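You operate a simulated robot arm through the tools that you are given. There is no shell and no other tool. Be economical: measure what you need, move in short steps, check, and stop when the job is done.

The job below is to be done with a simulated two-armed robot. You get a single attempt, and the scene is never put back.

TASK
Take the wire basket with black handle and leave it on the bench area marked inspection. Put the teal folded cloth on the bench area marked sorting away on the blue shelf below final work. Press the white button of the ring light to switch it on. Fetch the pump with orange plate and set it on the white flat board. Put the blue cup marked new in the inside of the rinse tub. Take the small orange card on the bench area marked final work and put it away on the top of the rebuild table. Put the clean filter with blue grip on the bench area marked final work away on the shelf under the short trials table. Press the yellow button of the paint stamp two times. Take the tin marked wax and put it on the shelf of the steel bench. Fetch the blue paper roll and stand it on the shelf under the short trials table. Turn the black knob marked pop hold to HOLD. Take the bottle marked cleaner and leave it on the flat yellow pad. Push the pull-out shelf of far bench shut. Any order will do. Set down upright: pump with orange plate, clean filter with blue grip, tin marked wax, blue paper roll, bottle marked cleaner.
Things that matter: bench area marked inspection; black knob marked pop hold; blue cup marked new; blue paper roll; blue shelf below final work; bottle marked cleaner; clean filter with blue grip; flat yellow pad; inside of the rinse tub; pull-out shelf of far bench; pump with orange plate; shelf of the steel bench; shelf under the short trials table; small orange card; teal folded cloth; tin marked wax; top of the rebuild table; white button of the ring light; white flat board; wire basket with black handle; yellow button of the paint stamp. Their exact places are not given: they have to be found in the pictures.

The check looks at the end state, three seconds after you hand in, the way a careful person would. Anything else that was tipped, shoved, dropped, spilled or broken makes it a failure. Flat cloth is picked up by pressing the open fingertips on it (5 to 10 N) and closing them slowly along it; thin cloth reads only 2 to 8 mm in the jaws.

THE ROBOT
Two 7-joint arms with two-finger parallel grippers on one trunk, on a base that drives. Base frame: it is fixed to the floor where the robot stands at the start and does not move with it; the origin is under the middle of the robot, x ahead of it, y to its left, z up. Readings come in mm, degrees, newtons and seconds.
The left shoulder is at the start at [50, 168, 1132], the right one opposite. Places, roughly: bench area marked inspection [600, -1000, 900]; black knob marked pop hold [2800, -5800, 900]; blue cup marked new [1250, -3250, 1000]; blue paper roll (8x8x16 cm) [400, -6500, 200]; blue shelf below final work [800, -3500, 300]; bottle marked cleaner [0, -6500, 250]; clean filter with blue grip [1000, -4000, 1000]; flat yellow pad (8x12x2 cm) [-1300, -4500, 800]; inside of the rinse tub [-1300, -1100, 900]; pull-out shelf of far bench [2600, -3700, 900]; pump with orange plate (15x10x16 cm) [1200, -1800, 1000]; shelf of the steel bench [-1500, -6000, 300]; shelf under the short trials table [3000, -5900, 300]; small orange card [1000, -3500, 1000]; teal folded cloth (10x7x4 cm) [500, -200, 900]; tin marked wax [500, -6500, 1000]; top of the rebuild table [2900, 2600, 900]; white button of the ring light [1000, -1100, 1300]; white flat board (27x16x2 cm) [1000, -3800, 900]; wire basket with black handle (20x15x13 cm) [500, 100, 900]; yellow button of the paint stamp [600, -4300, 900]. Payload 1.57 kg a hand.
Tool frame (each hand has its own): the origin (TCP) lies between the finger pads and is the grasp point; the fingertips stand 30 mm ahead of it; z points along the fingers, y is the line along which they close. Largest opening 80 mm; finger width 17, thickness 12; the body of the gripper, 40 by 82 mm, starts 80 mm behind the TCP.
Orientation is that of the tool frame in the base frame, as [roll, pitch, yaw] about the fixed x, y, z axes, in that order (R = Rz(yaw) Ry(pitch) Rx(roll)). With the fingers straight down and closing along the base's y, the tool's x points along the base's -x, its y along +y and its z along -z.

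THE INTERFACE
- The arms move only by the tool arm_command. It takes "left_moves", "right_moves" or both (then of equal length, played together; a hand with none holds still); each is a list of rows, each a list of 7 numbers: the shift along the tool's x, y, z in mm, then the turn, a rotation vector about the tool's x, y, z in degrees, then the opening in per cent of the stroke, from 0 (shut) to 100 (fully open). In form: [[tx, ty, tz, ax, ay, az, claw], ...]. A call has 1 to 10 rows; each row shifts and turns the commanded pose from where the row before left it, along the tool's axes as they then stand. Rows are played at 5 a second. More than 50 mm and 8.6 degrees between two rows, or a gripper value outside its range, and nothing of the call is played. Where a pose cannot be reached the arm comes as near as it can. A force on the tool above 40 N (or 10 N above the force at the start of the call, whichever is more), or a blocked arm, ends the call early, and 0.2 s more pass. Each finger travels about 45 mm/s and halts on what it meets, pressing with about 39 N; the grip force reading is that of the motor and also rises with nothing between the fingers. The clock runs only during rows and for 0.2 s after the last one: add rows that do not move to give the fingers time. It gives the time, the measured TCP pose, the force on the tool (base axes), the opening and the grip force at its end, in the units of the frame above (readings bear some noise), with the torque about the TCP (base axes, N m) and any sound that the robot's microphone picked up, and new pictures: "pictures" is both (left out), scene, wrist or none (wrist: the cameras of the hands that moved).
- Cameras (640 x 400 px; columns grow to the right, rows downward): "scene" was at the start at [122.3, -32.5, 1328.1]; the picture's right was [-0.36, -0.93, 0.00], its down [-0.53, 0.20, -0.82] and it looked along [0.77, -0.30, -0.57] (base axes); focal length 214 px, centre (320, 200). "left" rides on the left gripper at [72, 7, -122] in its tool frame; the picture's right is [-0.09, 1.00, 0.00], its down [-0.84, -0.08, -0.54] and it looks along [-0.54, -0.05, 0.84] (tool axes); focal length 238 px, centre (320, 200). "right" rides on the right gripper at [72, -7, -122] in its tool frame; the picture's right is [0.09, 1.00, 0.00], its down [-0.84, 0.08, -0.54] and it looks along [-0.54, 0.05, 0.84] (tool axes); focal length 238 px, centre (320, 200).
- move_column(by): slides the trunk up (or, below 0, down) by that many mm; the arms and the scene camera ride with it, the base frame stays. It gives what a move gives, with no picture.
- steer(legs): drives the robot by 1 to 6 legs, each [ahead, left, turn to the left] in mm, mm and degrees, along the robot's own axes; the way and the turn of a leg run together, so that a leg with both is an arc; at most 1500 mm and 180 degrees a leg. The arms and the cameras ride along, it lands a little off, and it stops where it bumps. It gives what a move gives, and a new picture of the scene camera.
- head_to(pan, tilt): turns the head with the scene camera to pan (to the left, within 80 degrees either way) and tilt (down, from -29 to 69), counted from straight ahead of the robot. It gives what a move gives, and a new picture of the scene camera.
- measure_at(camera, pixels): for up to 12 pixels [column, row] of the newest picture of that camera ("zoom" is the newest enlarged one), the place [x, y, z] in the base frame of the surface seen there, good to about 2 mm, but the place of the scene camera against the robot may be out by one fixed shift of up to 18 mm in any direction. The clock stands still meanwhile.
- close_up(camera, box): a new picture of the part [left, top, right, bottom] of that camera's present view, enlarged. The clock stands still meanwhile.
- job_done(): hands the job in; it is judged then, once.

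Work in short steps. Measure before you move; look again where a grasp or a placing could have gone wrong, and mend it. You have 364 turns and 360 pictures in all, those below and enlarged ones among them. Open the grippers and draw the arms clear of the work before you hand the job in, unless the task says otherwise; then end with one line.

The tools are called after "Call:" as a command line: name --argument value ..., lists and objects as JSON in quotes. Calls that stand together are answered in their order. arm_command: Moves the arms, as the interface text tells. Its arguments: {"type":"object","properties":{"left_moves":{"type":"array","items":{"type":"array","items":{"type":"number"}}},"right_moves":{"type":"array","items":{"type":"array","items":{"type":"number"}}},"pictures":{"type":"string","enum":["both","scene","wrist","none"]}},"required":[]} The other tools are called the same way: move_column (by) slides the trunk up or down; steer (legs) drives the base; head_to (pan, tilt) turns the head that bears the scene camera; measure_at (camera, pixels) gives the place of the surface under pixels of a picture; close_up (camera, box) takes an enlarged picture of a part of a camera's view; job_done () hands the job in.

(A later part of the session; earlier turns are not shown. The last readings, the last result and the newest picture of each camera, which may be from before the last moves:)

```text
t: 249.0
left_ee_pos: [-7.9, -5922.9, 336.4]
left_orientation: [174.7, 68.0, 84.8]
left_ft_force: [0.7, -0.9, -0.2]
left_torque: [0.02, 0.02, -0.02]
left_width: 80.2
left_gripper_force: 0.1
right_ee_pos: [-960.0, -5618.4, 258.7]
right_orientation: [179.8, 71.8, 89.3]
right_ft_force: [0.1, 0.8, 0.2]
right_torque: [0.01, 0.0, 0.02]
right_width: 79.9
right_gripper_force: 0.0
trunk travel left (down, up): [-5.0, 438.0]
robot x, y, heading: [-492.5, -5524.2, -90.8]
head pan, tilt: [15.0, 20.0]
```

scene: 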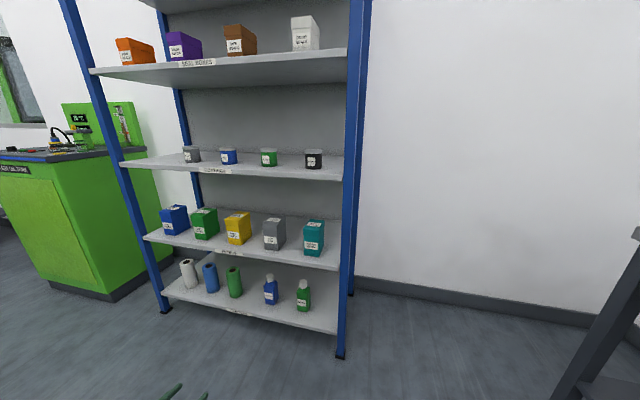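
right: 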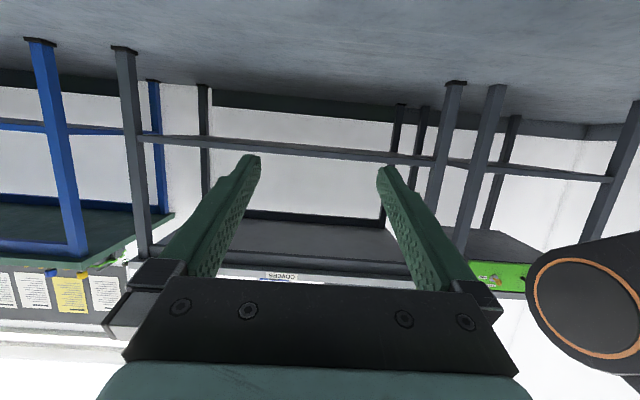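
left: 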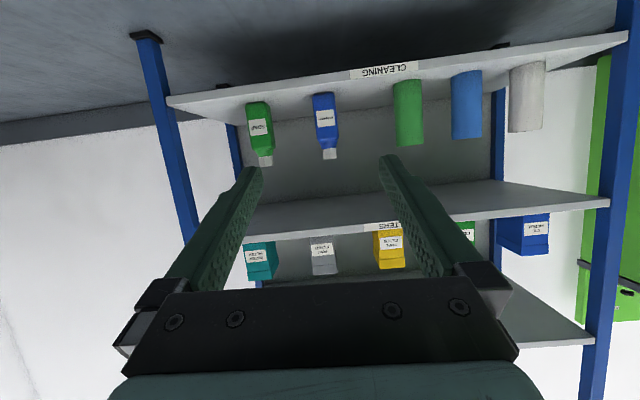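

Lower the left hand to z≈240 and drive ahead 455 mm.

Call:
arm_command --left_moves '[[30, 0, 11.7, 0, 0, 0, 100], [30, 0, 11.7, 0, 0, 0, 100], [30, 0, 11.7, 0, 0, 0, 100]]' --pictures "none"

Call:
steer --legs '[[430, 0, 0.8]]'

Call:
arm_command --left_moves '[[0, 0, 0, 0, 0, 0, 100]]' --pictures "wrist"

```text
t: 249.8
left_ee_pos: [-6.7, -5923.3, 261.3]
left_orientation: [175.0, 68.0, 85.0]
left_ft_force: [-0.2, 0.5, 0.5]
left_torque: [0.02, -0.03, -0.01]
left_width: 79.9
left_gripper_force: 0.1
left hand out of reach, approached as far as the arm can: row 3
right_ee_pos: [-958.5, -5618.3, 259.0]
right_orientation: [179.8, 71.8, 89.4]
right_ft_force: [-0.9, -0.2, 0.4]
right_torque: [-0.02, 0.01, -0.01]
right_width: 79.8
right_gripper_force: 0.1
trunk travel left (down, up): [-5.0, 438.0]
robot x, y, heading: [-492.5, -5514.5, -91.0]
head pan, tilt: [15.0, 20.0]
```

```text
t: 252.5
left_ee_pos: [-10.9, -6351.0, 259.2]
left_orientation: [174.5, 68.0, 85.0]
left_ft_force: [0.1, 0.6, -0.6]
left_torque: [-0.01, 0.02, 0.03]
left_width: 80.0
left_gripper_force: 0.0
right_ee_pos: [-965.8, -6047.8, 259.3]
right_orientation: [180.0, 71.8, 89.4]
right_ft_force: [0.4, -0.8, 0.0]
right_torque: [0.0, -0.01, 0.0]
right_width: 79.8
right_gripper_force: 0.0
trunk travel left (down, up): [-5.0, 438.0]
robot x, y, heading: [-498.9, -5948.1, -90.7]
head pan, tilt: [15.0, 20.0]
```

scene: 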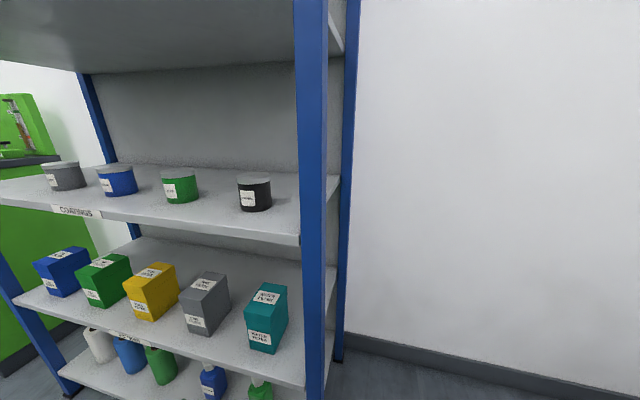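

```text
t: 252.9
left_ee_pos: [-10.9, -6350.3, 260.0]
left_orientation: [174.6, 68.0, 84.7]
left_ft_force: [0.1, -0.5, -0.5]
left_torque: [-0.01, 0.02, 0.0]
left_width: 80.0
left_gripper_force: 0.0
right_ee_pos: [-964.4, -6048.0, 259.6]
right_orientation: [179.8, 71.8, 89.4]
right_ft_force: [0.1, -0.3, -0.6]
right_torque: [-0.01, -0.02, 0.01]
right_width: 80.0
right_gripper_force: 0.0
trunk travel left (down, up): [-5.0, 438.0]
robot x, y, heading: [-500.7, -5946.3, -90.9]
head pan, tilt: [15.0, 20.0]
```

left: 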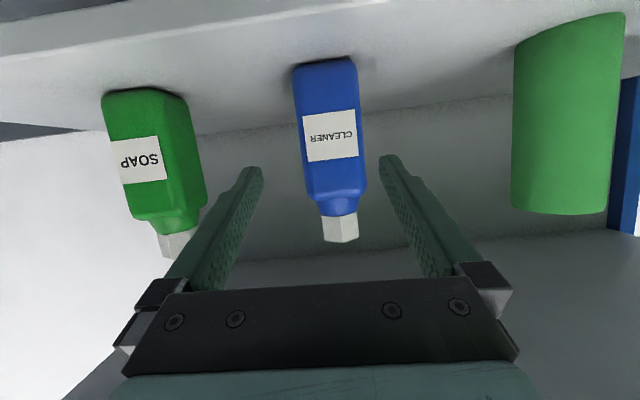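

Bottle between the fingers. Measure its faces.

Call:
measure_at --camera "left" --pixels '[[330, 135], [297, 130], [362, 130], [330, 65], [338, 195], [338, 212], [340, 238], [355, 62], [322, 40]]'

```text
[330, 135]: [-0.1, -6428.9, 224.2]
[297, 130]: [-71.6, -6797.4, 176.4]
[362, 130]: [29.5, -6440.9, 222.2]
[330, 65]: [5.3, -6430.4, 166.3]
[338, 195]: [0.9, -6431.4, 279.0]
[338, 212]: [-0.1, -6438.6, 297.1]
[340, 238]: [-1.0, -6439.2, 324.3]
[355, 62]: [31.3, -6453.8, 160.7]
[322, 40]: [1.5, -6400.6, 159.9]
```

Advance 100 mm to the bottle, slightly lower, then close.

Call:
arm_command --left_moves '[[-10, 5, 33, 0, 0, 0, 100], [-10, 5, 33, 0, 0, 0, 100], [-8, 0, 31, 0, 0, 0, 100], [0, 0, 0, 0, 0, 0, 100]]' --pictures "wrist"

```text
t: 253.9
left_ee_pos: [-19.0, -6398.5, 275.1]
left_orientation: [174.6, 68.0, 84.8]
left_ft_force: [-1.0, 0.4, -0.2]
left_torque: [-0.01, -0.03, 0.0]
left_width: 79.8
left_gripper_force: 0.0
left hand out of reach, approached as far as the arm can: row 1, 2, 3
right_ee_pos: [-964.6, -6047.9, 258.6]
right_orientation: [179.9, 71.8, 89.4]
right_ft_force: [-0.9, -0.6, 0.3]
right_torque: [-0.01, 0.06, 0.01]
right_width: 80.3
right_gripper_force: 0.2
trunk travel left (down, up): [-5.0, 438.0]
robot x, y, heading: [-501.6, -5947.8, -90.9]
head pan, tilt: [15.0, 20.0]
```

left: 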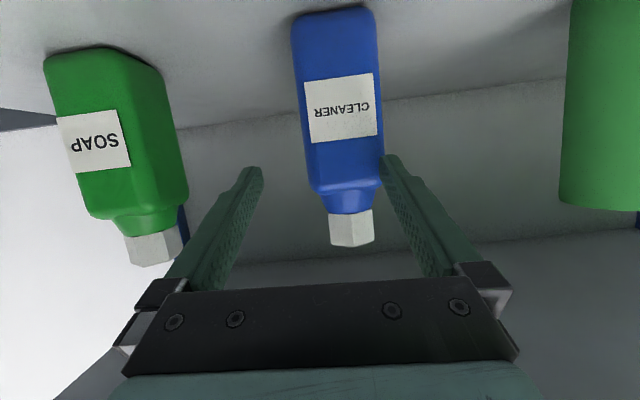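

Too far extended: retract the arm 60 mm, lower it, then bring the base closer instead.

Call:
arm_command --left_moves '[[16, 2, -24, 0, 0, 0, 100], [16, 2, -24, 0, 0, 0, 100], [14, 0, 5, 0, 0, 0, 100], [0, 0, 0, 0, 0, 0, 100]]' --pictures "none"

Call:
steer --legs '[[70, 15, 0.8]]'

Call:
arm_command --left_moves '[[0, 0, 0, 0, 0, 0, 100]]' --pictures "wrist"

```text
t: 254.9
left_ee_pos: [-15.4, -6341.3, 255.7]
left_orientation: [174.7, 68.0, 84.7]
left_ft_force: [0.6, 0.1, -0.1]
left_torque: [-0.02, 0.02, -0.03]
left_width: 80.1
left_gripper_force: 0.1
left hand out of reach, approached as far as the arm can: row 3
right_ee_pos: [-966.3, -6046.4, 259.5]
right_orientation: [179.9, 71.8, 89.4]
right_ft_force: [-0.5, -0.6, -0.1]
right_torque: [0.01, -0.02, -0.01]
right_width: 80.3
right_gripper_force: 0.1
trunk travel left (down, up): [-5.0, 438.0]
robot x, y, heading: [-497.4, -5947.7, -90.6]
head pan, tilt: [15.0, 20.0]
```

```text
t: 255.9
left_ee_pos: [4.8, -6402.7, 256.2]
left_orientation: [174.6, 68.0, 85.5]
left_ft_force: [0.1, -0.2, 0.0]
left_torque: [-0.02, -0.02, 0.01]
left_width: 79.9
left_gripper_force: 0.0
right_ee_pos: [-950.2, -6123.4, 259.0]
right_orientation: [179.9, 71.9, 90.3]
right_ft_force: [0.1, 0.1, -0.2]
right_torque: [-0.02, -0.01, 0.01]
right_width: 79.7
right_gripper_force: 0.2
trunk travel left (down, up): [-5.0, 438.0]
robot x, y, heading: [-487.4, -6014.4, -90.2]
head pan, tilt: [15.0, 20.0]
```

scene: 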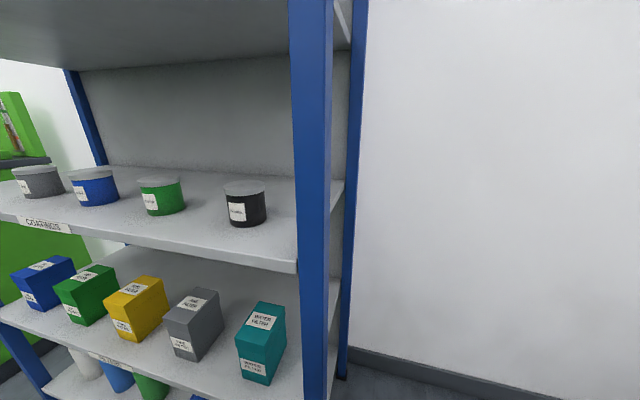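

```text
t: 256.3
left_ee_pos: [5.0, -6404.8, 257.0]
left_orientation: [174.7, 68.0, 85.6]
left_ft_force: [-0.3, -0.2, -0.7]
left_torque: [0.01, 0.0, -0.03]
left_width: 79.9
left_gripper_force: 0.0
right_ee_pos: [-949.4, -6122.6, 259.3]
right_orientation: [180.0, 71.8, 90.2]
right_ft_force: [0.0, -0.3, 0.2]
right_torque: [0.02, 0.0, 0.04]
right_width: 80.2
right_gripper_force: 0.0
trunk travel left (down, up): [-5.0, 438.0]
robot x, y, heading: [-485.2, -6012.8, -89.9]
head pan, tilt: [15.0, 20.0]
```

left: 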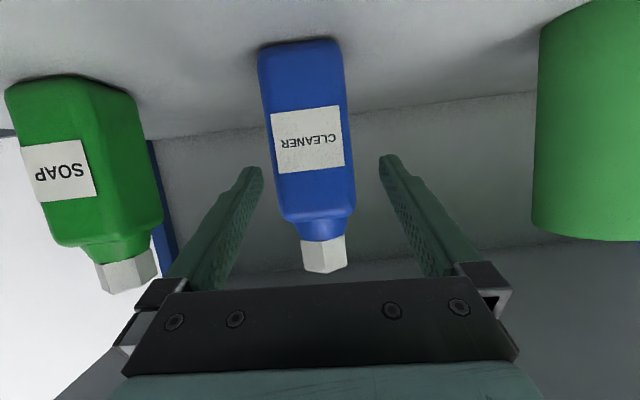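

Nearly there: drive ahead 45 mm with 5 mm right shift.

Call:
steer --legs '[[45, -5, 0]]'

Call:
arm_command --left_moves '[[0, 0, 0, 0, 0, 0, 100]]' --pictures "wrist"

```text
t: 257.2
left_ee_pos: [0.2, -6448.9, 255.2]
left_orientation: [174.6, 68.0, 85.6]
left_ft_force: [-0.2, -0.6, -0.2]
left_torque: [0.01, 0.0, 0.01]
left_width: 79.8
left_gripper_force: 0.1
right_ee_pos: [-953.9, -6167.5, 259.2]
right_orientation: [179.9, 71.8, 90.3]
right_ft_force: [-0.1, 0.6, 0.3]
right_torque: [0.0, 0.01, -0.02]
right_width: 80.1
right_gripper_force: 0.1
trunk travel left (down, up): [-5.0, 438.0]
robot x, y, heading: [-488.8, -6057.2, -90.1]
head pan, tilt: [15.0, 20.0]
```

scene: 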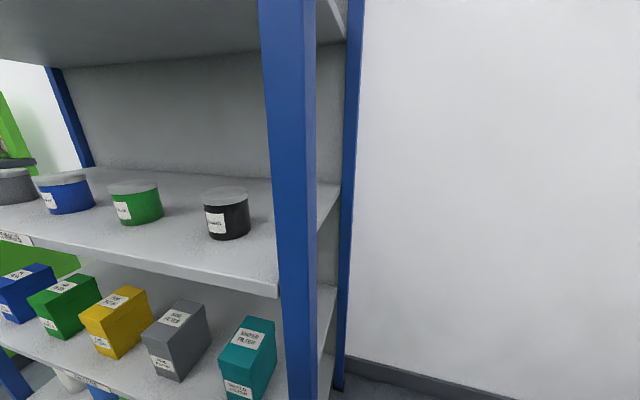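

```text
t: 257.6
left_ee_pos: [0.3, -6449.2, 255.8]
left_orientation: [174.7, 68.0, 85.6]
left_ft_force: [0.2, -0.6, 0.0]
left_torque: [0.0, 0.0, 0.01]
left_width: 80.5
left_gripper_force: 0.0
right_ee_pos: [-955.2, -6166.7, 258.9]
right_orientation: [179.9, 71.7, 90.3]
right_ft_force: [0.1, 0.5, 0.2]
right_torque: [0.02, -0.03, 0.0]
right_width: 79.9
right_gripper_force: 0.1
trunk travel left (down, up): [-5.0, 438.0]
robot x, y, heading: [-486.5, -6058.7, -90.2]
head pan, tilt: [15.0, 20.0]
```

left: 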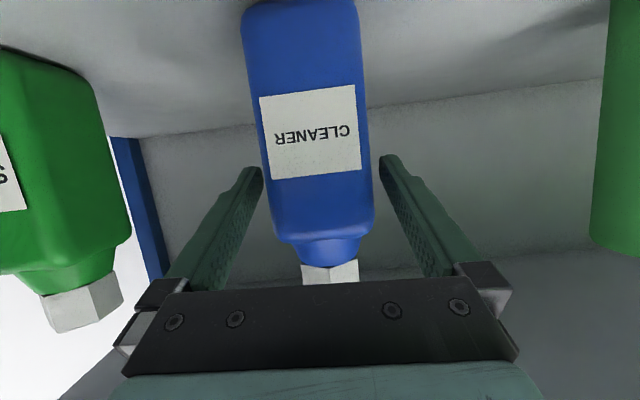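

Bottle is fully between the fingers. Close, then lift 30 mm with the trunk.

Call:
arm_command --left_moves '[[0, 0, 0, 0, 0, 0, 70], [0, 0, 0, 0, 0, 0, 50], [0, 0, 0, 0, 0, 0, 30], [0, 0, 0, 0, 0, 0, 20], [0, 0, 0, 0, 0, 0, 20], [0, 0, 0, 0, 0, 0, 20]]' --pictures "none"

Call:
move_column --by 35

Call:
arm_command --left_moves '[[0, 0, 0, 0, 0, 0, 20]]' --pictures "wrist"

```text
t: 259.0
left_ee_pos: [0.3, -6448.8, 256.4]
left_orientation: [174.7, 68.0, 85.6]
left_ft_force: [-0.9, 0.6, 0.9]
left_torque: [-0.13, 0.26, -0.05]
left_width: 60.3
left_gripper_force: 39.0
right_ee_pos: [-955.1, -6167.6, 259.2]
right_orientation: [179.9, 71.8, 90.2]
right_ft_force: [0.0, -0.5, 0.0]
right_torque: [-0.02, -0.03, -0.03]
right_width: 79.9
right_gripper_force: 0.1
trunk travel left (down, up): [-5.0, 438.0]
robot x, y, heading: [-489.4, -6061.7, -89.9]
head pan, tilt: [15.0, 20.0]
```

```text
t: 259.8
left_ee_pos: [1.4, -6447.5, 290.8]
left_orientation: [174.7, 68.0, 85.5]
left_ft_force: [-0.2, 0.1, -3.8]
left_torque: [0.03, -0.01, -0.01]
left_width: 60.3
left_gripper_force: 38.8
right_ee_pos: [-955.0, -6166.8, 293.6]
right_orientation: [-179.9, 71.8, 90.3]
right_ft_force: [0.1, -0.2, -0.2]
right_torque: [-0.01, 0.01, -0.03]
right_width: 79.9
right_gripper_force: 0.1
trunk travel left (down, up): [-40.0, 403.0]
robot x, y, heading: [-490.2, -6055.3, -90.1]
head pan, tilt: [15.0, 20.0]
```

```text
t: 260.2
left_ee_pos: [1.1, -6447.1, 291.9]
left_orientation: [174.7, 68.0, 85.6]
left_ft_force: [0.3, -0.2, -2.9]
left_torque: [0.02, -0.01, -0.01]
left_width: 60.1
left_gripper_force: 39.2
right_ee_pos: [-953.9, -6166.3, 292.4]
right_orientation: [180.0, 71.8, 90.2]
right_ft_force: [-0.5, -0.4, 0.4]
right_torque: [0.01, 0.01, -0.03]
right_width: 79.9
right_gripper_force: 0.1
trunk travel left (down, up): [-40.0, 403.0]
robot x, y, heading: [-493.0, -6064.7, -89.8]
head pan, tilt: [15.0, 20.0]
```

left: 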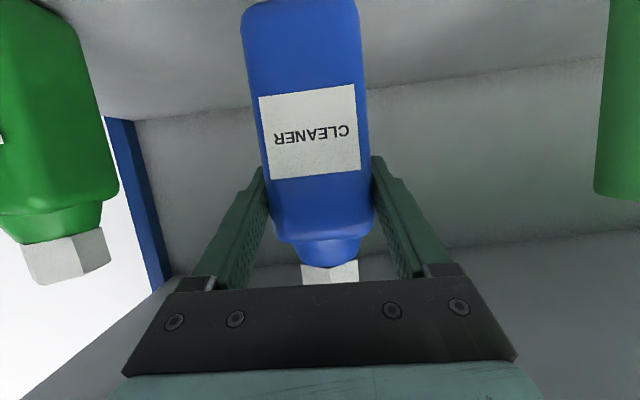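

Bottle held (60 mm). Back out, turn toward the west tables and move along to look for the yellow pad.

Call:
steer --legs '[[-450, 0, 0], [0, 0, -90], [0, -1100, 0]]'

Call:
head_to --pan -10 --tilt 25

Call:
close_up --camera "scene" --box '[100, 60, 560, 340]'

```text
t: 272.1
left_ee_pos: [-855.1, -4963.5, 291.3]
left_orientation: [174.7, 68.0, -6.7]
left_ft_force: [-0.7, 0.5, -3.3]
left_torque: [-0.03, -0.04, 0.0]
left_width: 60.0
left_gripper_force: 39.1
right_ee_pos: [-534.8, -4022.0, 294.7]
right_orientation: [180.0, 71.9, -2.0]
right_ft_force: [-0.3, -0.5, 0.2]
right_torque: [-0.03, 0.02, -0.02]
right_width: 80.0
right_gripper_force: 0.0
trunk travel left (down, up): [-40.0, 403.0]
robot x, y, heading: [-450.2, -4489.9, 177.7]
head pan, tilt: [15.0, 20.0]
```

scene: 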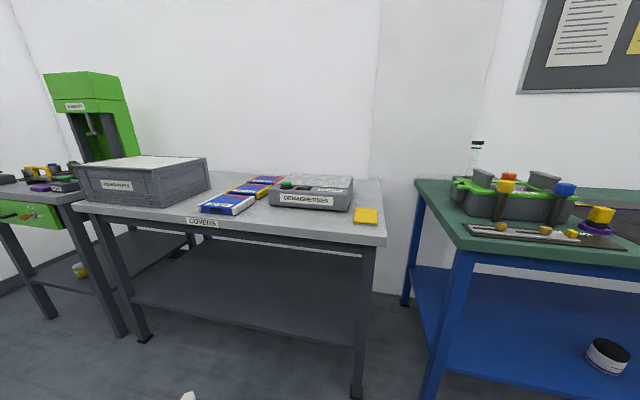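

```text
t: 273.0
left_ee_pos: [-853.9, -4965.0, 291.4]
left_orientation: [174.7, 68.0, -6.8]
left_ft_force: [0.7, 0.2, -4.3]
left_torque: [0.0, -0.05, -0.04]
left_width: 59.9
left_gripper_force: 39.0
right_ee_pos: [-535.9, -4021.6, 294.0]
right_orientation: [180.0, 71.8, -2.0]
right_ft_force: [0.1, 0.0, -0.7]
right_torque: [0.01, 0.01, -0.02]
right_width: 80.3
right_gripper_force: 0.0
trunk travel left (down, up): [-40.0, 403.0]
robot x, y, heading: [-450.4, -4491.3, 177.7]
head pan, tilt: [-10.0, 25.0]
```

scene: 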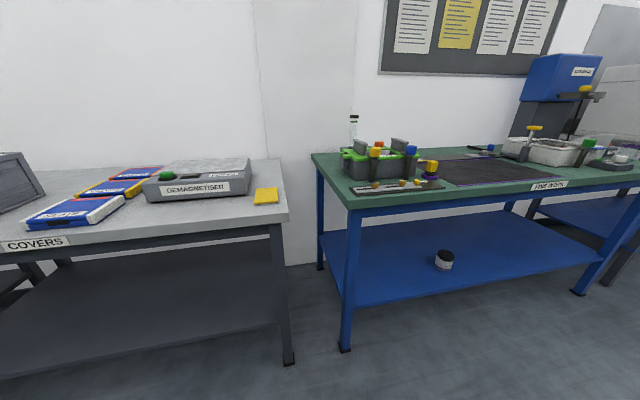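

```text
1.39 times, centred on (330, 200) of scene
```

zoom: 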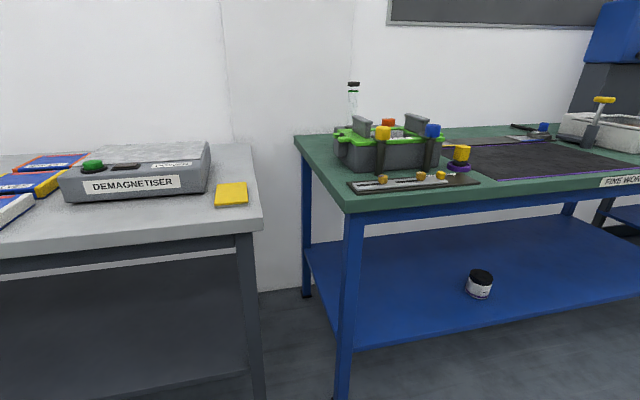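

The flat yellow pad is at (265,196) on the table's near corner. Measure it.

Call:
measure_at --camera "scene" --pixels '[[265, 196], [256, 190], [276, 189], [254, 202], [278, 201], [285, 205], [245, 205], [270, 225]]'

Call:
close_up --camera "scene" --box '[225, 170, 305, 230]'

```text
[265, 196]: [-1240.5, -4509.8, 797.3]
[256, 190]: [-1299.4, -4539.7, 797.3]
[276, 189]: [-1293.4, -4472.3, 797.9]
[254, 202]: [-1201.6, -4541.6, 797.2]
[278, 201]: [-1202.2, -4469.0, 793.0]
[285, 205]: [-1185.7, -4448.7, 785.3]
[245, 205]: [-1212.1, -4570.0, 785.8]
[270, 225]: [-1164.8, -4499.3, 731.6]
```

```text
6.67 times, centred on (265, 200) of scene
```

zoom: 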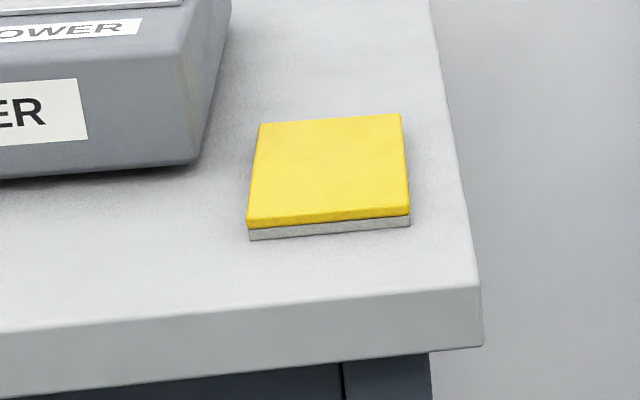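

Pad centre ≈ (−1250,−4506), top z≈811. Raise trunk fully, then the left hand by arm.

Call:
move_column --by 400

Call:
arm_command --left_moves '[[-37.3, 0, -14.6, 0, 0, 0, 20], [-37.3, 0, -14.6, 0, 0, 0, 20], [-37.3, 0, -14.6, 0, 0, 0, 20], [-37.3, 0, -14.6, 0, 0, 0, 20], [-37.3, 0, -14.6, 0, 0, 0, 20], [-37.3, 0, -14.6, 0, 0, 0, 20]]' --pictures "both"

```text
t: 276.8
left_ee_pos: [-855.0, -4965.0, 690.0]
left_orientation: [174.7, 68.0, -6.7]
left_ft_force: [0.0, -0.1, -3.5]
left_torque: [0.01, -0.05, 0.03]
left_width: 59.8
left_gripper_force: 39.1
right_ee_pos: [-536.0, -4021.7, 695.8]
right_orientation: [-180.0, 71.7, -2.0]
right_ft_force: [-0.1, 0.2, -0.1]
right_torque: [0.01, 0.02, -0.01]
right_width: 80.1
right_gripper_force: 0.0
trunk travel left (down, up): [-440.0, 3.0]
robot x, y, heading: [-449.8, -4492.2, 177.8]
head pan, tilt: [-10.0, 25.0]
```

```text
t: 278.2
left_ee_pos: [-855.7, -4955.8, 929.8]
left_orientation: [174.5, 67.8, -6.8]
left_ft_force: [0.1, -1.1, -2.8]
left_torque: [-0.01, -0.05, 0.02]
left_width: 59.9
left_gripper_force: 39.2
right_ee_pos: [-536.2, -4021.6, 694.2]
right_orientation: [179.9, 71.8, -2.0]
right_ft_force: [0.9, -0.3, 0.2]
right_torque: [0.05, 0.01, -0.04]
right_width: 79.8
right_gripper_force: 0.1
trunk travel left (down, up): [-440.0, 3.0]
robot x, y, heading: [-447.8, -4490.4, 177.7]
head pan, tilt: [-10.0, 25.0]
```

scene: 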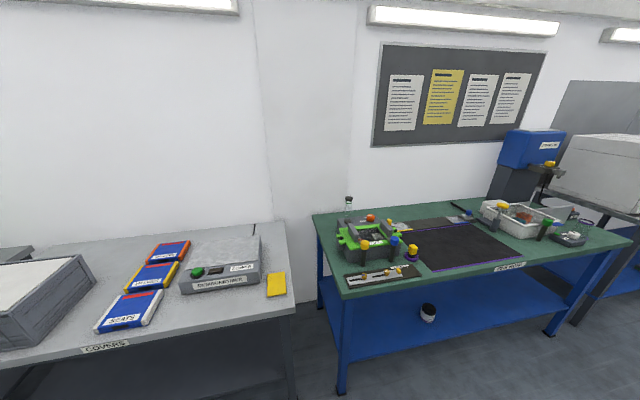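
left: 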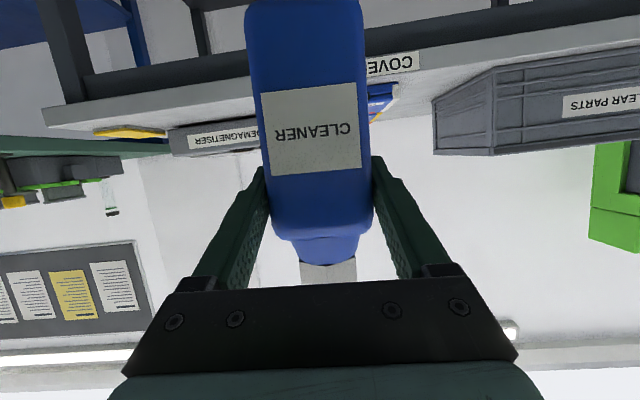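

Measure the demagnetiser edge and pad again from this view.

Call:
measure_at --camera "scene" --pixels '[[277, 284], [268, 275], [284, 274], [268, 295], [286, 293], [260, 280], [260, 265], [293, 310], [345, 290]]'

Call:
steer --legs '[[0, -455, 2]]'

Call:
arm_command --left_moves '[[-18, 0, -7, 0, 0, 0, 20]]' --pictures "wrist"

```text
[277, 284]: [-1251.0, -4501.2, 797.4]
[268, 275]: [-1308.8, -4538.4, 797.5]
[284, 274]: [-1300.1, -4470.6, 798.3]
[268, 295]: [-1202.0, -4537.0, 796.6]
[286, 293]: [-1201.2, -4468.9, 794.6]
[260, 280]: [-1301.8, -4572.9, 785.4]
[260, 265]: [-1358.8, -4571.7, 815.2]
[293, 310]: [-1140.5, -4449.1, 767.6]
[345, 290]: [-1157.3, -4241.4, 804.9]
```

```text
t: 281.0
left_ee_pos: [-831.0, -4499.6, 932.4]
left_orientation: [174.6, 68.0, -5.1]
left_ft_force: [0.2, 0.8, -2.8]
left_torque: [0.04, -0.05, 0.0]
left_width: 59.9
left_gripper_force: 39.1
right_ee_pos: [-536.7, -3557.9, 693.8]
right_orientation: [179.9, 71.8, -0.6]
right_ft_force: [0.0, 0.0, -0.5]
right_torque: [0.01, 0.01, 0.03]
right_width: 79.8
right_gripper_force: 0.1
trunk travel left (down, up): [-440.0, 3.0]
robot x, y, heading: [-438.8, -4022.1, 179.3]
head pan, tilt: [-10.0, 25.0]
```

scene: 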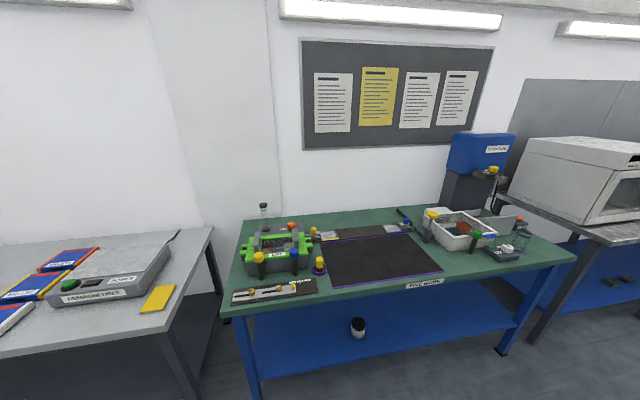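

```text
t: 281.4
left_ee_pos: [-829.1, -4498.9, 950.2]
left_orientation: [174.9, 67.9, -4.8]
left_ft_force: [-0.3, 0.1, -3.5]
left_torque: [0.0, -0.03, -0.01]
left_width: 59.9
left_gripper_force: 38.9
right_ee_pos: [-537.7, -3557.5, 693.8]
right_orientation: [180.0, 71.7, -0.4]
right_ft_force: [0.4, 0.2, -0.3]
right_torque: [0.01, 0.04, 0.0]
right_width: 79.9
right_gripper_force: 0.1
trunk travel left (down, up): [-440.0, 3.0]
robot x, y, heading: [-439.1, -4027.6, 179.3]
head pan, tilt: [-10.0, 25.0]
```

left: 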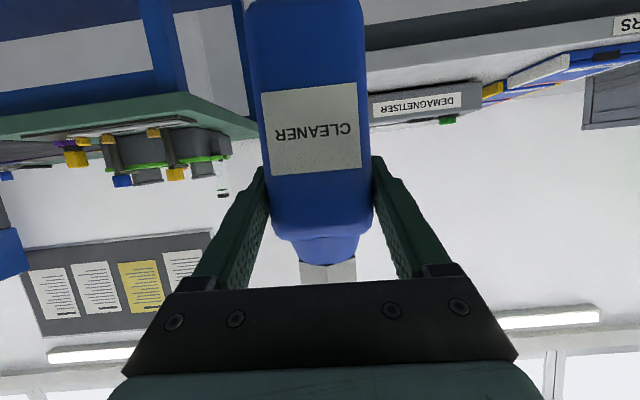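

Pad is hidden behind the bottle; shift 130 mm left to see and measure it with the wrist camera.

Call:
steer --legs '[[100, 130, 0.5]]'

Call:
arm_command --left_moves '[[0, 0, 0, 0, 0, 0, 20]]' --pictures "wrist"

```text
t: 282.9
left_ee_pos: [-927.1, -4634.1, 950.5]
left_orientation: [174.9, 67.9, -4.3]
left_ft_force: [-0.2, -0.1, -3.1]
left_torque: [0.02, -0.06, -0.06]
left_width: 59.8
left_gripper_force: 38.6
right_ee_pos: [-642.3, -3689.2, 694.1]
right_orientation: [-179.9, 71.8, 0.2]
right_ft_force: [-0.2, -0.7, 0.2]
right_torque: [-0.04, 0.01, 0.01]
right_width: 80.1
right_gripper_force: 0.1
trunk travel left (down, up): [-440.0, 3.0]
robot x, y, heading: [-537.4, -4156.2, 179.9]
head pan, tilt: [-10.0, 25.0]
```

scene: 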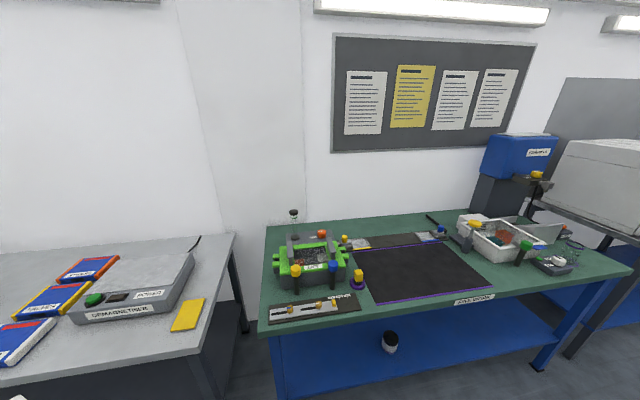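

```text
t: 283.2
left_ee_pos: [-926.8, -4632.2, 949.1]
left_orientation: [174.8, 67.9, -4.2]
left_ft_force: [0.0, 0.1, -3.1]
left_torque: [-0.03, -0.04, 0.0]
left_width: 59.7
left_gripper_force: 38.8
right_ee_pos: [-642.9, -3689.9, 694.1]
right_orientation: [180.0, 71.8, 0.2]
right_ft_force: [-0.6, 0.3, -0.3]
right_torque: [0.0, 0.01, -0.07]
right_width: 79.9
right_gripper_force: 0.1
trunk travel left (down, up): [-440.0, 3.0]
robot x, y, heading: [-535.3, -4155.0, 179.9]
head pan, tilt: [-10.0, 25.0]
```

left: 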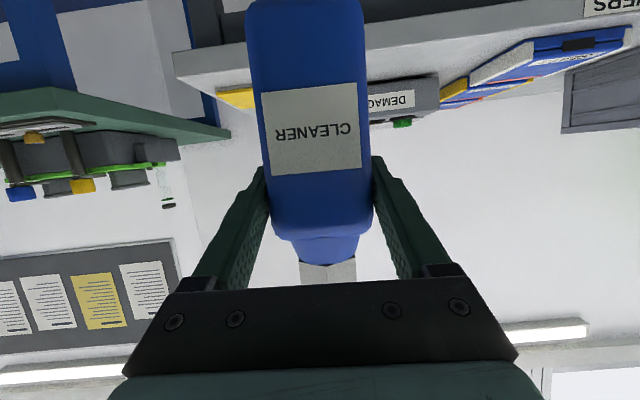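

Pad visible at left image (233,97). Measure its visible points and compare with the scene reading.

Call:
measure_at --camera "left" --pixels '[[222, 98], [235, 94], [220, 93], [245, 90], [235, 102], [216, 96], [200, 75]]'

Call:
measure_at --camera "scene" --pixels '[[188, 314], [182, 301], [204, 299], [172, 330], [194, 328]]'

```text
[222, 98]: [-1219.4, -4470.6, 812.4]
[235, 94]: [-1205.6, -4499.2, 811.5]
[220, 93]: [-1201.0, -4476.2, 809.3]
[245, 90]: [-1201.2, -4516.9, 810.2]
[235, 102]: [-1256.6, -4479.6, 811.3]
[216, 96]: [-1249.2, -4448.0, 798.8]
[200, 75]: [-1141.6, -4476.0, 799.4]
```

```text
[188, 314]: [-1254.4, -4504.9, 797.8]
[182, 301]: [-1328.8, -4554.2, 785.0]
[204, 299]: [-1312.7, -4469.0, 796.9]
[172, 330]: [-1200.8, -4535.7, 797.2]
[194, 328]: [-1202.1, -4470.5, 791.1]
```

Consistent: pad centre (−1257,−4505), top 812. Move back right 128 and ahead 300.

Call:
steer --legs '[[0, -128, 0], [295, 0, 0]]'

Call:
arm_command --left_moves '[[0, 0, 0, 0, 0, 0, 20]]' --pictures "wrist"

```text
t: 286.2
left_ee_pos: [-1226.4, -4507.9, 949.1]
left_orientation: [174.6, 67.9, -4.4]
left_ft_force: [-0.4, -0.1, -3.6]
left_torque: [-0.01, -0.06, 0.0]
left_width: 59.8
left_gripper_force: 39.3
right_ee_pos: [-942.2, -3564.0, 693.1]
right_orientation: [-180.0, 71.7, 0.2]
right_ft_force: [-0.3, 0.0, 0.4]
right_torque: [-0.03, -0.01, 0.0]
right_width: 80.0
right_gripper_force: 0.0
trunk travel left (down, up): [-440.0, 3.0]
robot x, y, heading: [-836.0, -4031.2, 179.8]
head pan, tilt: [-10.0, 25.0]
```

scene: 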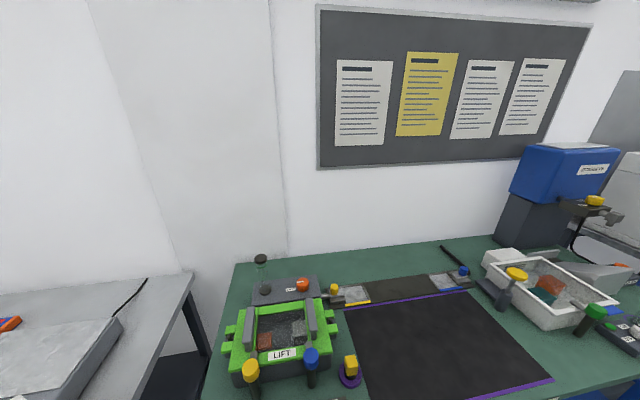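

```text
t: 286.6
left_ee_pos: [-1224.8, -4507.7, 948.0]
left_orientation: [174.8, 67.7, -4.2]
left_ft_force: [-0.3, -0.2, -2.5]
left_torque: [0.03, -0.03, -0.01]
left_width: 60.2
left_gripper_force: 39.1
right_ee_pos: [-943.7, -3563.9, 695.5]
right_orientation: [180.0, 71.7, 0.1]
right_ft_force: [-0.2, -0.4, 0.0]
right_torque: [0.03, 0.01, -0.01]
right_width: 79.8
right_gripper_force: 0.0
trunk travel left (down, up): [-440.0, 3.0]
robot x, y, heading: [-834.5, -4023.3, 180.2]
head pan, tilt: [-10.0, 25.0]
```

left: 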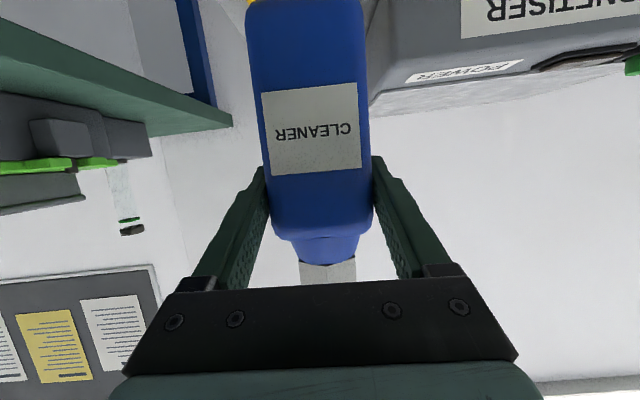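

Forward 30 mm then lower 28 mm.

Call:
arm_command --left_moves '[[-11, -2, 28, 0, 0, 0, 20], [13, 0, 5, 0, 0, 0, 20], [13, 0, 5, 0, 0, 0, 20], [0, 0, 0, 0, 0, 0, 20]]' --pictures "none"

Call:
arm_command --left_moves '[[1.9, 0, 0.7, 0, 0, 0, 20], [1.9, 0, 0.7, 0, 0, 0, 20], [1.9, 0, 0.7, 0, 0, 0, 20], [0, 0, 0, 0, 0, 0, 20]]' --pictures "wrist"

```text
t: 287.6
left_ee_pos: [-1255.5, -4503.9, 921.4]
left_orientation: [174.6, 67.9, -4.5]
left_ft_force: [0.3, -0.9, -3.5]
left_torque: [0.03, -0.05, 0.02]
left_width: 59.7
left_gripper_force: 39.3
right_ee_pos: [-941.7, -3563.6, 693.8]
right_orientation: [180.0, 71.8, 0.3]
right_ft_force: [0.5, -0.6, -0.4]
right_torque: [-0.01, 0.0, 0.01]
right_width: 79.9
right_gripper_force: 0.2
trunk travel left (down, up): [-440.0, 3.0]
robot x, y, heading: [-840.0, -4028.1, 179.7]
head pan, tilt: [-10.0, 25.0]
```

```text
t: 288.6
left_ee_pos: [-1255.4, -4507.4, 916.1]
left_orientation: [174.7, 68.0, -4.4]
left_ft_force: [-0.2, 0.0, -3.6]
left_torque: [-0.02, -0.07, -0.01]
left_width: 59.9
left_gripper_force: 38.5
right_ee_pos: [-942.0, -3564.9, 693.0]
right_orientation: [180.0, 71.8, 0.3]
right_ft_force: [0.6, 0.3, 0.4]
right_torque: [0.01, 0.0, 0.01]
right_width: 80.2
right_gripper_force: 0.2
trunk travel left (down, up): [-440.0, 3.0]
robot x, y, heading: [-837.3, -4028.7, 180.1]
head pan, tilt: [-10.0, 25.0]
```

left: 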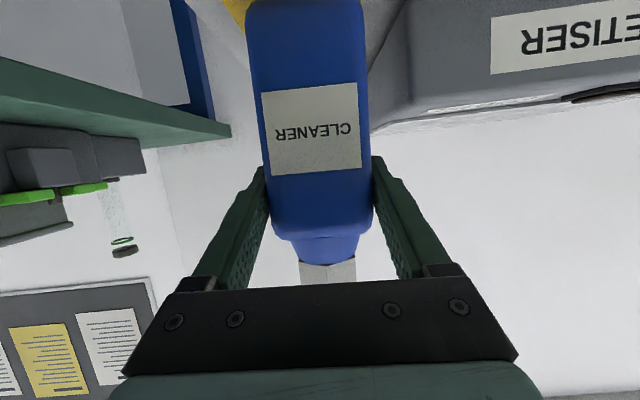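

Call:
arm_command --left_moves '[[1.9, 0, 0.7, 0, 0, 0, 20], [1.9, 0, 0.7, 0, 0, 0, 20], [1.4, 0, 0.5, 0, 0, 0, 20], [0, 0, 0, 0, 0, 0, 20]]' --pictures "none"

```text
t: 289.6
left_ee_pos: [-1255.6, -4506.3, 911.3]
left_orientation: [174.7, 68.1, -4.4]
left_ft_force: [0.0, -0.6, 1.0]
left_torque: [0.05, 0.03, 0.0]
left_width: 59.7
left_gripper_force: 38.5
right_ee_pos: [-942.8, -3563.9, 693.7]
right_orientation: [179.9, 71.8, 0.2]
right_ft_force: [-0.1, 0.1, -0.8]
right_torque: [0.0, 0.03, 0.01]
right_width: 80.1
right_gripper_force: 0.0
trunk travel left (down, up): [-440.0, 3.0]
robot x, y, heading: [-835.7, -4030.4, 180.4]
head pan, tilt: [-10.0, 25.0]
```

Contact has begun (force went from −3.5 to +1 N). Lower 1 mm more and open.

Call:
arm_command --left_moves '[[0.9, 0, 0.3, 0, 0, 0, 20], [0, 0, 0, 0, 0, 0, 80], [0, 0, 0, 0, 0, 0, 90], [0, 0, 0, 0, 0, 0, 100], [0, 0, 0, 0, 0, 0, 100]]' --pictures "wrist"

```text
t: 290.8
left_ee_pos: [-1255.0, -4507.4, 910.2]
left_orientation: [174.7, 68.0, -4.3]
left_ft_force: [-0.5, -0.5, 0.1]
left_torque: [0.02, -0.01, -0.02]
left_width: 80.0
left_gripper_force: 0.1
right_ee_pos: [-942.9, -3564.5, 693.8]
right_orientation: [179.9, 71.8, 0.3]
right_ft_force: [0.4, -0.3, -0.5]
right_torque: [-0.01, 0.0, 0.02]
right_width: 79.9
right_gripper_force: 0.0
trunk travel left (down, up): [-440.0, 3.0]
robot x, y, heading: [-837.0, -4028.6, 179.9]
head pan, tilt: [-10.0, 25.0]
```

left: 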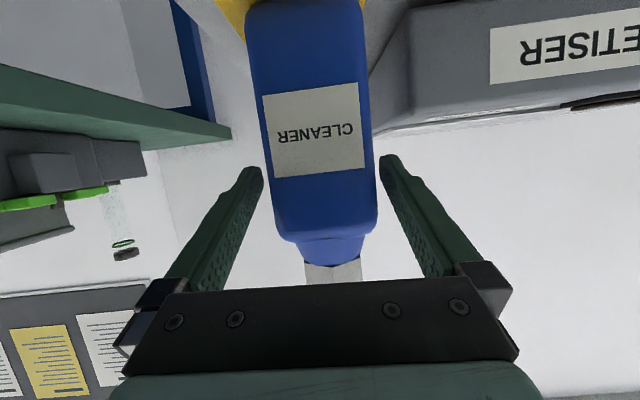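

Bottle stands. Back off and verify.

Call:
steer --legs '[[-380, 0, 0]]'

Call:
head_to --pan 25 --tilt 25

Call:
close_up --camera "scene" --box '[160, 130, 480, 330]'

```text
t: 293.2
left_ee_pos: [-871.4, -4505.6, 911.1]
left_orientation: [174.7, 68.0, -4.7]
left_ft_force: [0.5, 1.0, -0.3]
left_torque: [-0.02, 0.01, -0.01]
left_width: 79.9
left_gripper_force: 0.1
right_ee_pos: [-555.8, -3564.6, 694.5]
right_orientation: [179.9, 71.8, -0.1]
right_ft_force: [-0.2, -0.1, 0.8]
right_torque: [-0.01, -0.02, -0.03]
right_width: 79.9
right_gripper_force: 0.1
trunk travel left (down, up): [-440.0, 3.0]
robot x, y, heading: [-447.8, -4031.5, 179.7]
head pan, tilt: [-10.0, 25.0]
```

scene: 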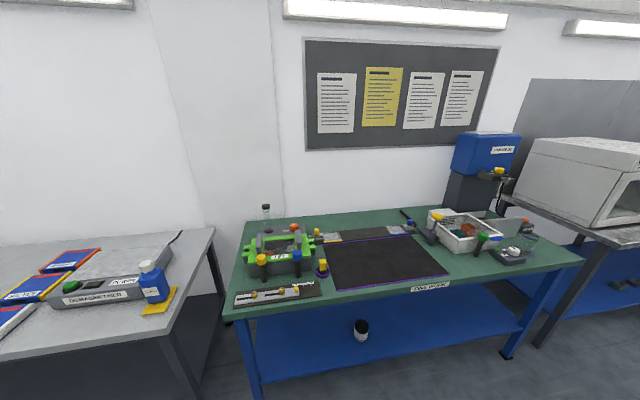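

```text
t: 294.2
left_ee_pos: [-872.2, -4506.4, 909.0]
left_orientation: [174.7, 68.0, -4.7]
left_ft_force: [-0.1, 0.1, -0.1]
left_torque: [-0.02, 0.0, 0.03]
left_width: 79.8
left_gripper_force: 0.1
right_ee_pos: [-555.4, -3564.5, 694.0]
right_orientation: [180.0, 71.8, -0.1]
right_ft_force: [-0.8, -0.6, 0.3]
right_torque: [0.0, 0.01, 0.0]
right_width: 79.9
right_gripper_force: 0.2
trunk travel left (down, up): [-440.0, 3.0]
robot x, y, heading: [-449.7, -4032.8, 179.9]
head pan, tilt: [25.0, 25.0]
```

scene: 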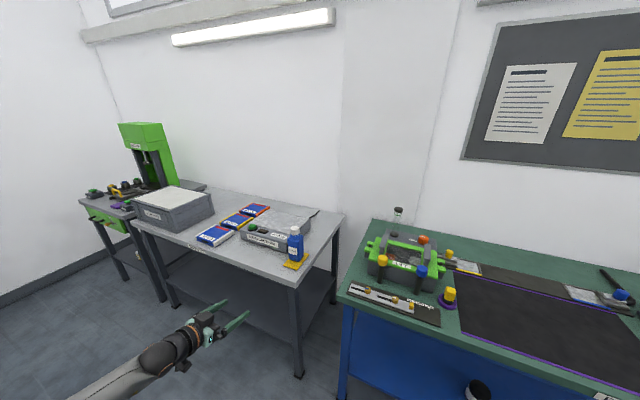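

```text
2.00 times, centred on (320, 230) of scene
```

zoom: 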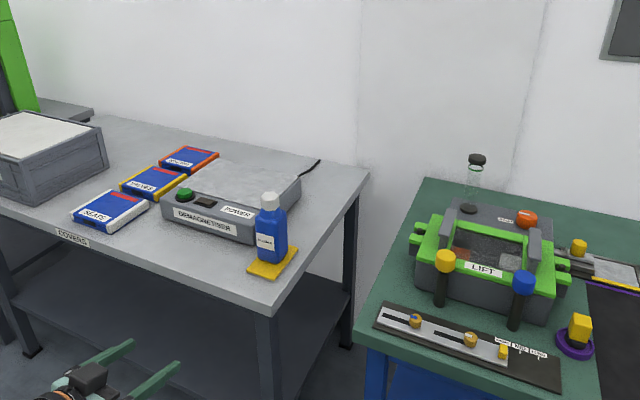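

Bottle is upright on the pad. Next the blue paper roll: lower the left hand again, turn to face the shelf unit and travel there.

Call:
arm_command --left_moves '[[37.3, 0, 14.6, 0, 0, 0, 100], [37.3, 0, 14.6, 0, 0, 0, 100], [37.3, 0, 14.6, 0, 0, 0, 100], [37.3, 0, 14.6, 0, 0, 0, 100], [37.3, 0, 14.6, 0, 0, 0, 100], [16, 0, 6, 0, 0, 0, 100]]' --pictures "none"

Call:
move_column --by -437

Call:
steer --legs '[[0, 0, 90], [1500, 0, 0], [0, 325, 0]]'

Call:
arm_command --left_moves '[[0, 0, 0, 0, 0, 0, 100]]' --pictures "wrist"

```text
t: 295.6
left_ee_pos: [-870.1, -4511.5, 697.7]
left_orientation: [175.0, 68.1, -4.6]
left_ft_force: [-0.3, 0.2, -0.2]
left_torque: [0.02, -0.02, -0.02]
left_width: 80.0
left_gripper_force: 0.0
left hand out of reach, approached as far as the arm can: row 6
right_ee_pos: [-556.3, -3564.2, 694.1]
right_orientation: [179.9, 71.7, -0.2]
right_ft_force: [0.2, -0.4, -0.1]
right_torque: [-0.01, 0.01, -0.03]
right_width: 80.3
right_gripper_force: 0.0
trunk travel left (down, up): [-440.0, 3.0]
robot x, y, heading: [-449.8, -4029.2, 179.7]
head pan, tilt: [25.0, 25.0]
```

```text
refused: -437 is not a number from -400 to 400
```

```text
t: 308.6
left_ee_pos: [381.0, -5921.9, 696.4]
left_orientation: [174.8, 67.9, 86.1]
left_ft_force: [1.1, 0.6, -0.4]
left_torque: [-0.02, 0.0, 0.0]
left_width: 80.0
left_gripper_force: 0.0
right_ee_pos: [-569.6, -5620.0, 694.0]
right_orientation: [179.9, 71.8, 90.7]
right_ft_force: [-0.1, 0.1, 0.4]
right_torque: [0.04, -0.04, -0.02]
right_width: 80.1
right_gripper_force: 0.0
trunk travel left (down, up): [-440.0, 3.0]
robot x, y, heading: [-104.4, -5507.4, -89.5]
head pan, tilt: [25.0, 25.0]
```

scene: 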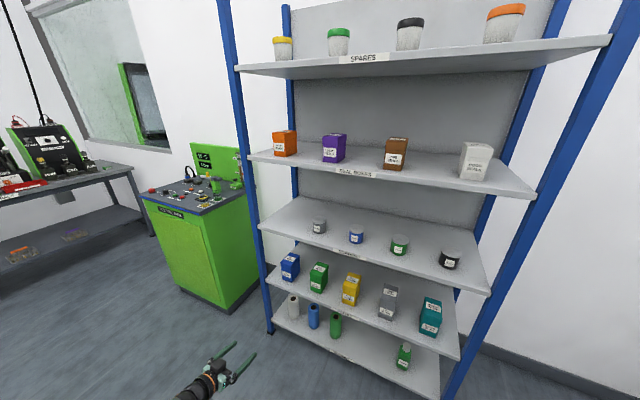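

```text
t: 309.0
left_ee_pos: [381.0, -5922.4, 698.2]
left_orientation: [174.9, 68.0, 86.1]
left_ft_force: [0.0, 0.3, 1.1]
left_torque: [-0.02, 0.03, -0.03]
left_width: 79.9
left_gripper_force: 0.0
right_ee_pos: [-569.7, -5621.5, 693.3]
right_orientation: [-180.0, 71.8, 90.6]
right_ft_force: [0.5, 0.5, -0.3]
right_torque: [-0.03, -0.03, 0.0]
right_width: 80.2
right_gripper_force: 0.0
trunk travel left (down, up): [-440.0, 3.0]
robot x, y, heading: [-101.9, -5514.1, -89.6]
head pan, tilt: [25.0, 25.0]
```

left: 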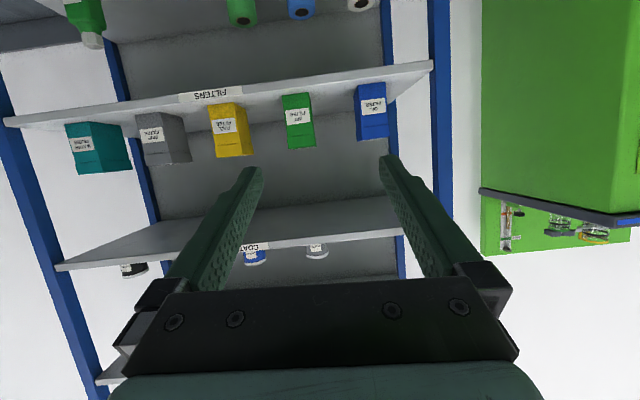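

Lower the trunk fully in two steps and view the roll.

Call:
move_column --by -400

Call:
move_column --by -39

Call:
arm_command --left_moves '[[0, 0, 0, 0, 0, 0, 100]]' --pictures "wrist"

```text
t: 312.8
left_ee_pos: [379.9, -5922.1, 296.3]
left_orientation: [174.7, 68.0, 86.1]
left_ft_force: [-0.1, 0.4, -0.2]
left_torque: [0.03, 0.0, -0.04]
left_width: 79.8
left_gripper_force: 0.1
right_ee_pos: [-570.6, -5619.9, 293.0]
right_orientation: [-180.0, 71.8, 90.6]
right_ft_force: [-0.4, -0.3, -0.7]
right_torque: [0.03, 0.04, 0.01]
right_width: 79.8
right_gripper_force: 0.1
trunk travel left (down, up): [-40.0, 403.0]
robot x, y, heading: [-109.5, -5513.6, -89.7]
head pan, tilt: [25.0, 25.0]
```

```text
t: 313.6
left_ee_pos: [380.1, -5922.4, 258.4]
left_orientation: [174.7, 68.1, 86.1]
left_ft_force: [0.7, -0.5, -0.5]
left_torque: [0.0, 0.0, 0.01]
left_width: 80.1
left_gripper_force: 0.0
right_ee_pos: [-571.1, -5620.5, 255.3]
right_orientation: [180.0, 71.8, 90.6]
right_ft_force: [-0.2, -0.2, -1.2]
right_torque: [-0.02, -0.02, -0.02]
right_width: 80.1
right_gripper_force: 0.0
trunk travel left (down, up): [-1.0, 442.0]
robot x, y, heading: [-106.8, -5512.4, -89.7]
head pan, tilt: [25.0, 25.0]
```

```text
t: 314.0
left_ee_pos: [380.1, -5921.6, 259.0]
left_orientation: [174.7, 68.0, 86.1]
left_ft_force: [0.5, 0.3, -0.1]
left_torque: [0.0, -0.01, 0.02]
left_width: 80.0
left_gripper_force: 0.0
right_ee_pos: [-569.5, -5621.2, 254.7]
right_orientation: [179.9, 71.8, 90.6]
right_ft_force: [0.6, -0.7, -0.7]
right_torque: [0.0, 0.01, -0.01]
right_width: 79.8
right_gripper_force: 0.0
trunk travel left (down, up): [-1.0, 442.0]
robot x, y, heading: [-106.7, -5509.3, -89.7]
head pan, tilt: [25.0, 25.0]
```

left: 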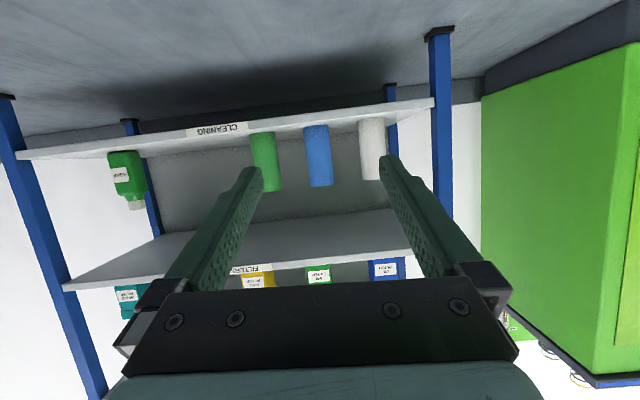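

Call:
measure_at --camera "left" --pixels '[[319, 155], [307, 155], [331, 152], [278, 160], [361, 150], [318, 128], [321, 184], [265, 160], [372, 150]]'

Call:
close_up --camera "left" --box '[240, 90, 400, 200]'

```text
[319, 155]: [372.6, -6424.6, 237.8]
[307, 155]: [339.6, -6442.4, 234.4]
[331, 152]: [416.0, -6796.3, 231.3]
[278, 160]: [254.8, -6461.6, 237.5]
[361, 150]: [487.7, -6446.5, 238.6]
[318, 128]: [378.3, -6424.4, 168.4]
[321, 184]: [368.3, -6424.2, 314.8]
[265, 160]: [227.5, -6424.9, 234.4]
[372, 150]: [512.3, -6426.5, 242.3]
```

```text
3.64 times, centred on (320, 145) of left
```

zoom: 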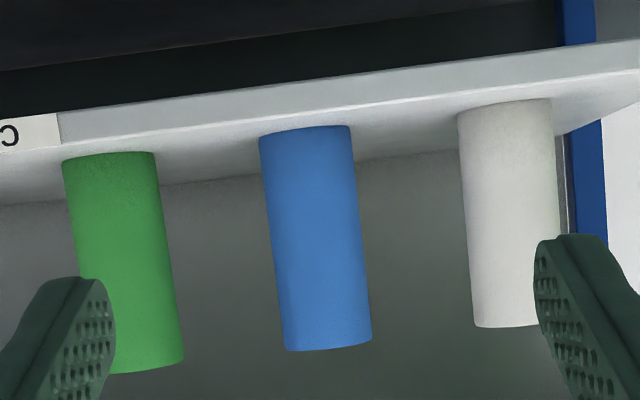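

Call:
measure_at --camera "zoom" --pixels '[[278, 240], [274, 240], [318, 240], [355, 240], [359, 240], [315, 330], [305, 140]]'

```text
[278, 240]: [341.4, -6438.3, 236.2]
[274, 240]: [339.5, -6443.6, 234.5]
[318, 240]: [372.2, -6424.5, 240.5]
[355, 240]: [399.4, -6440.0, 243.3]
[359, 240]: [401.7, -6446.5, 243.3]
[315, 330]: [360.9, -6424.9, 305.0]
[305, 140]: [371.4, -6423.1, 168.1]
```

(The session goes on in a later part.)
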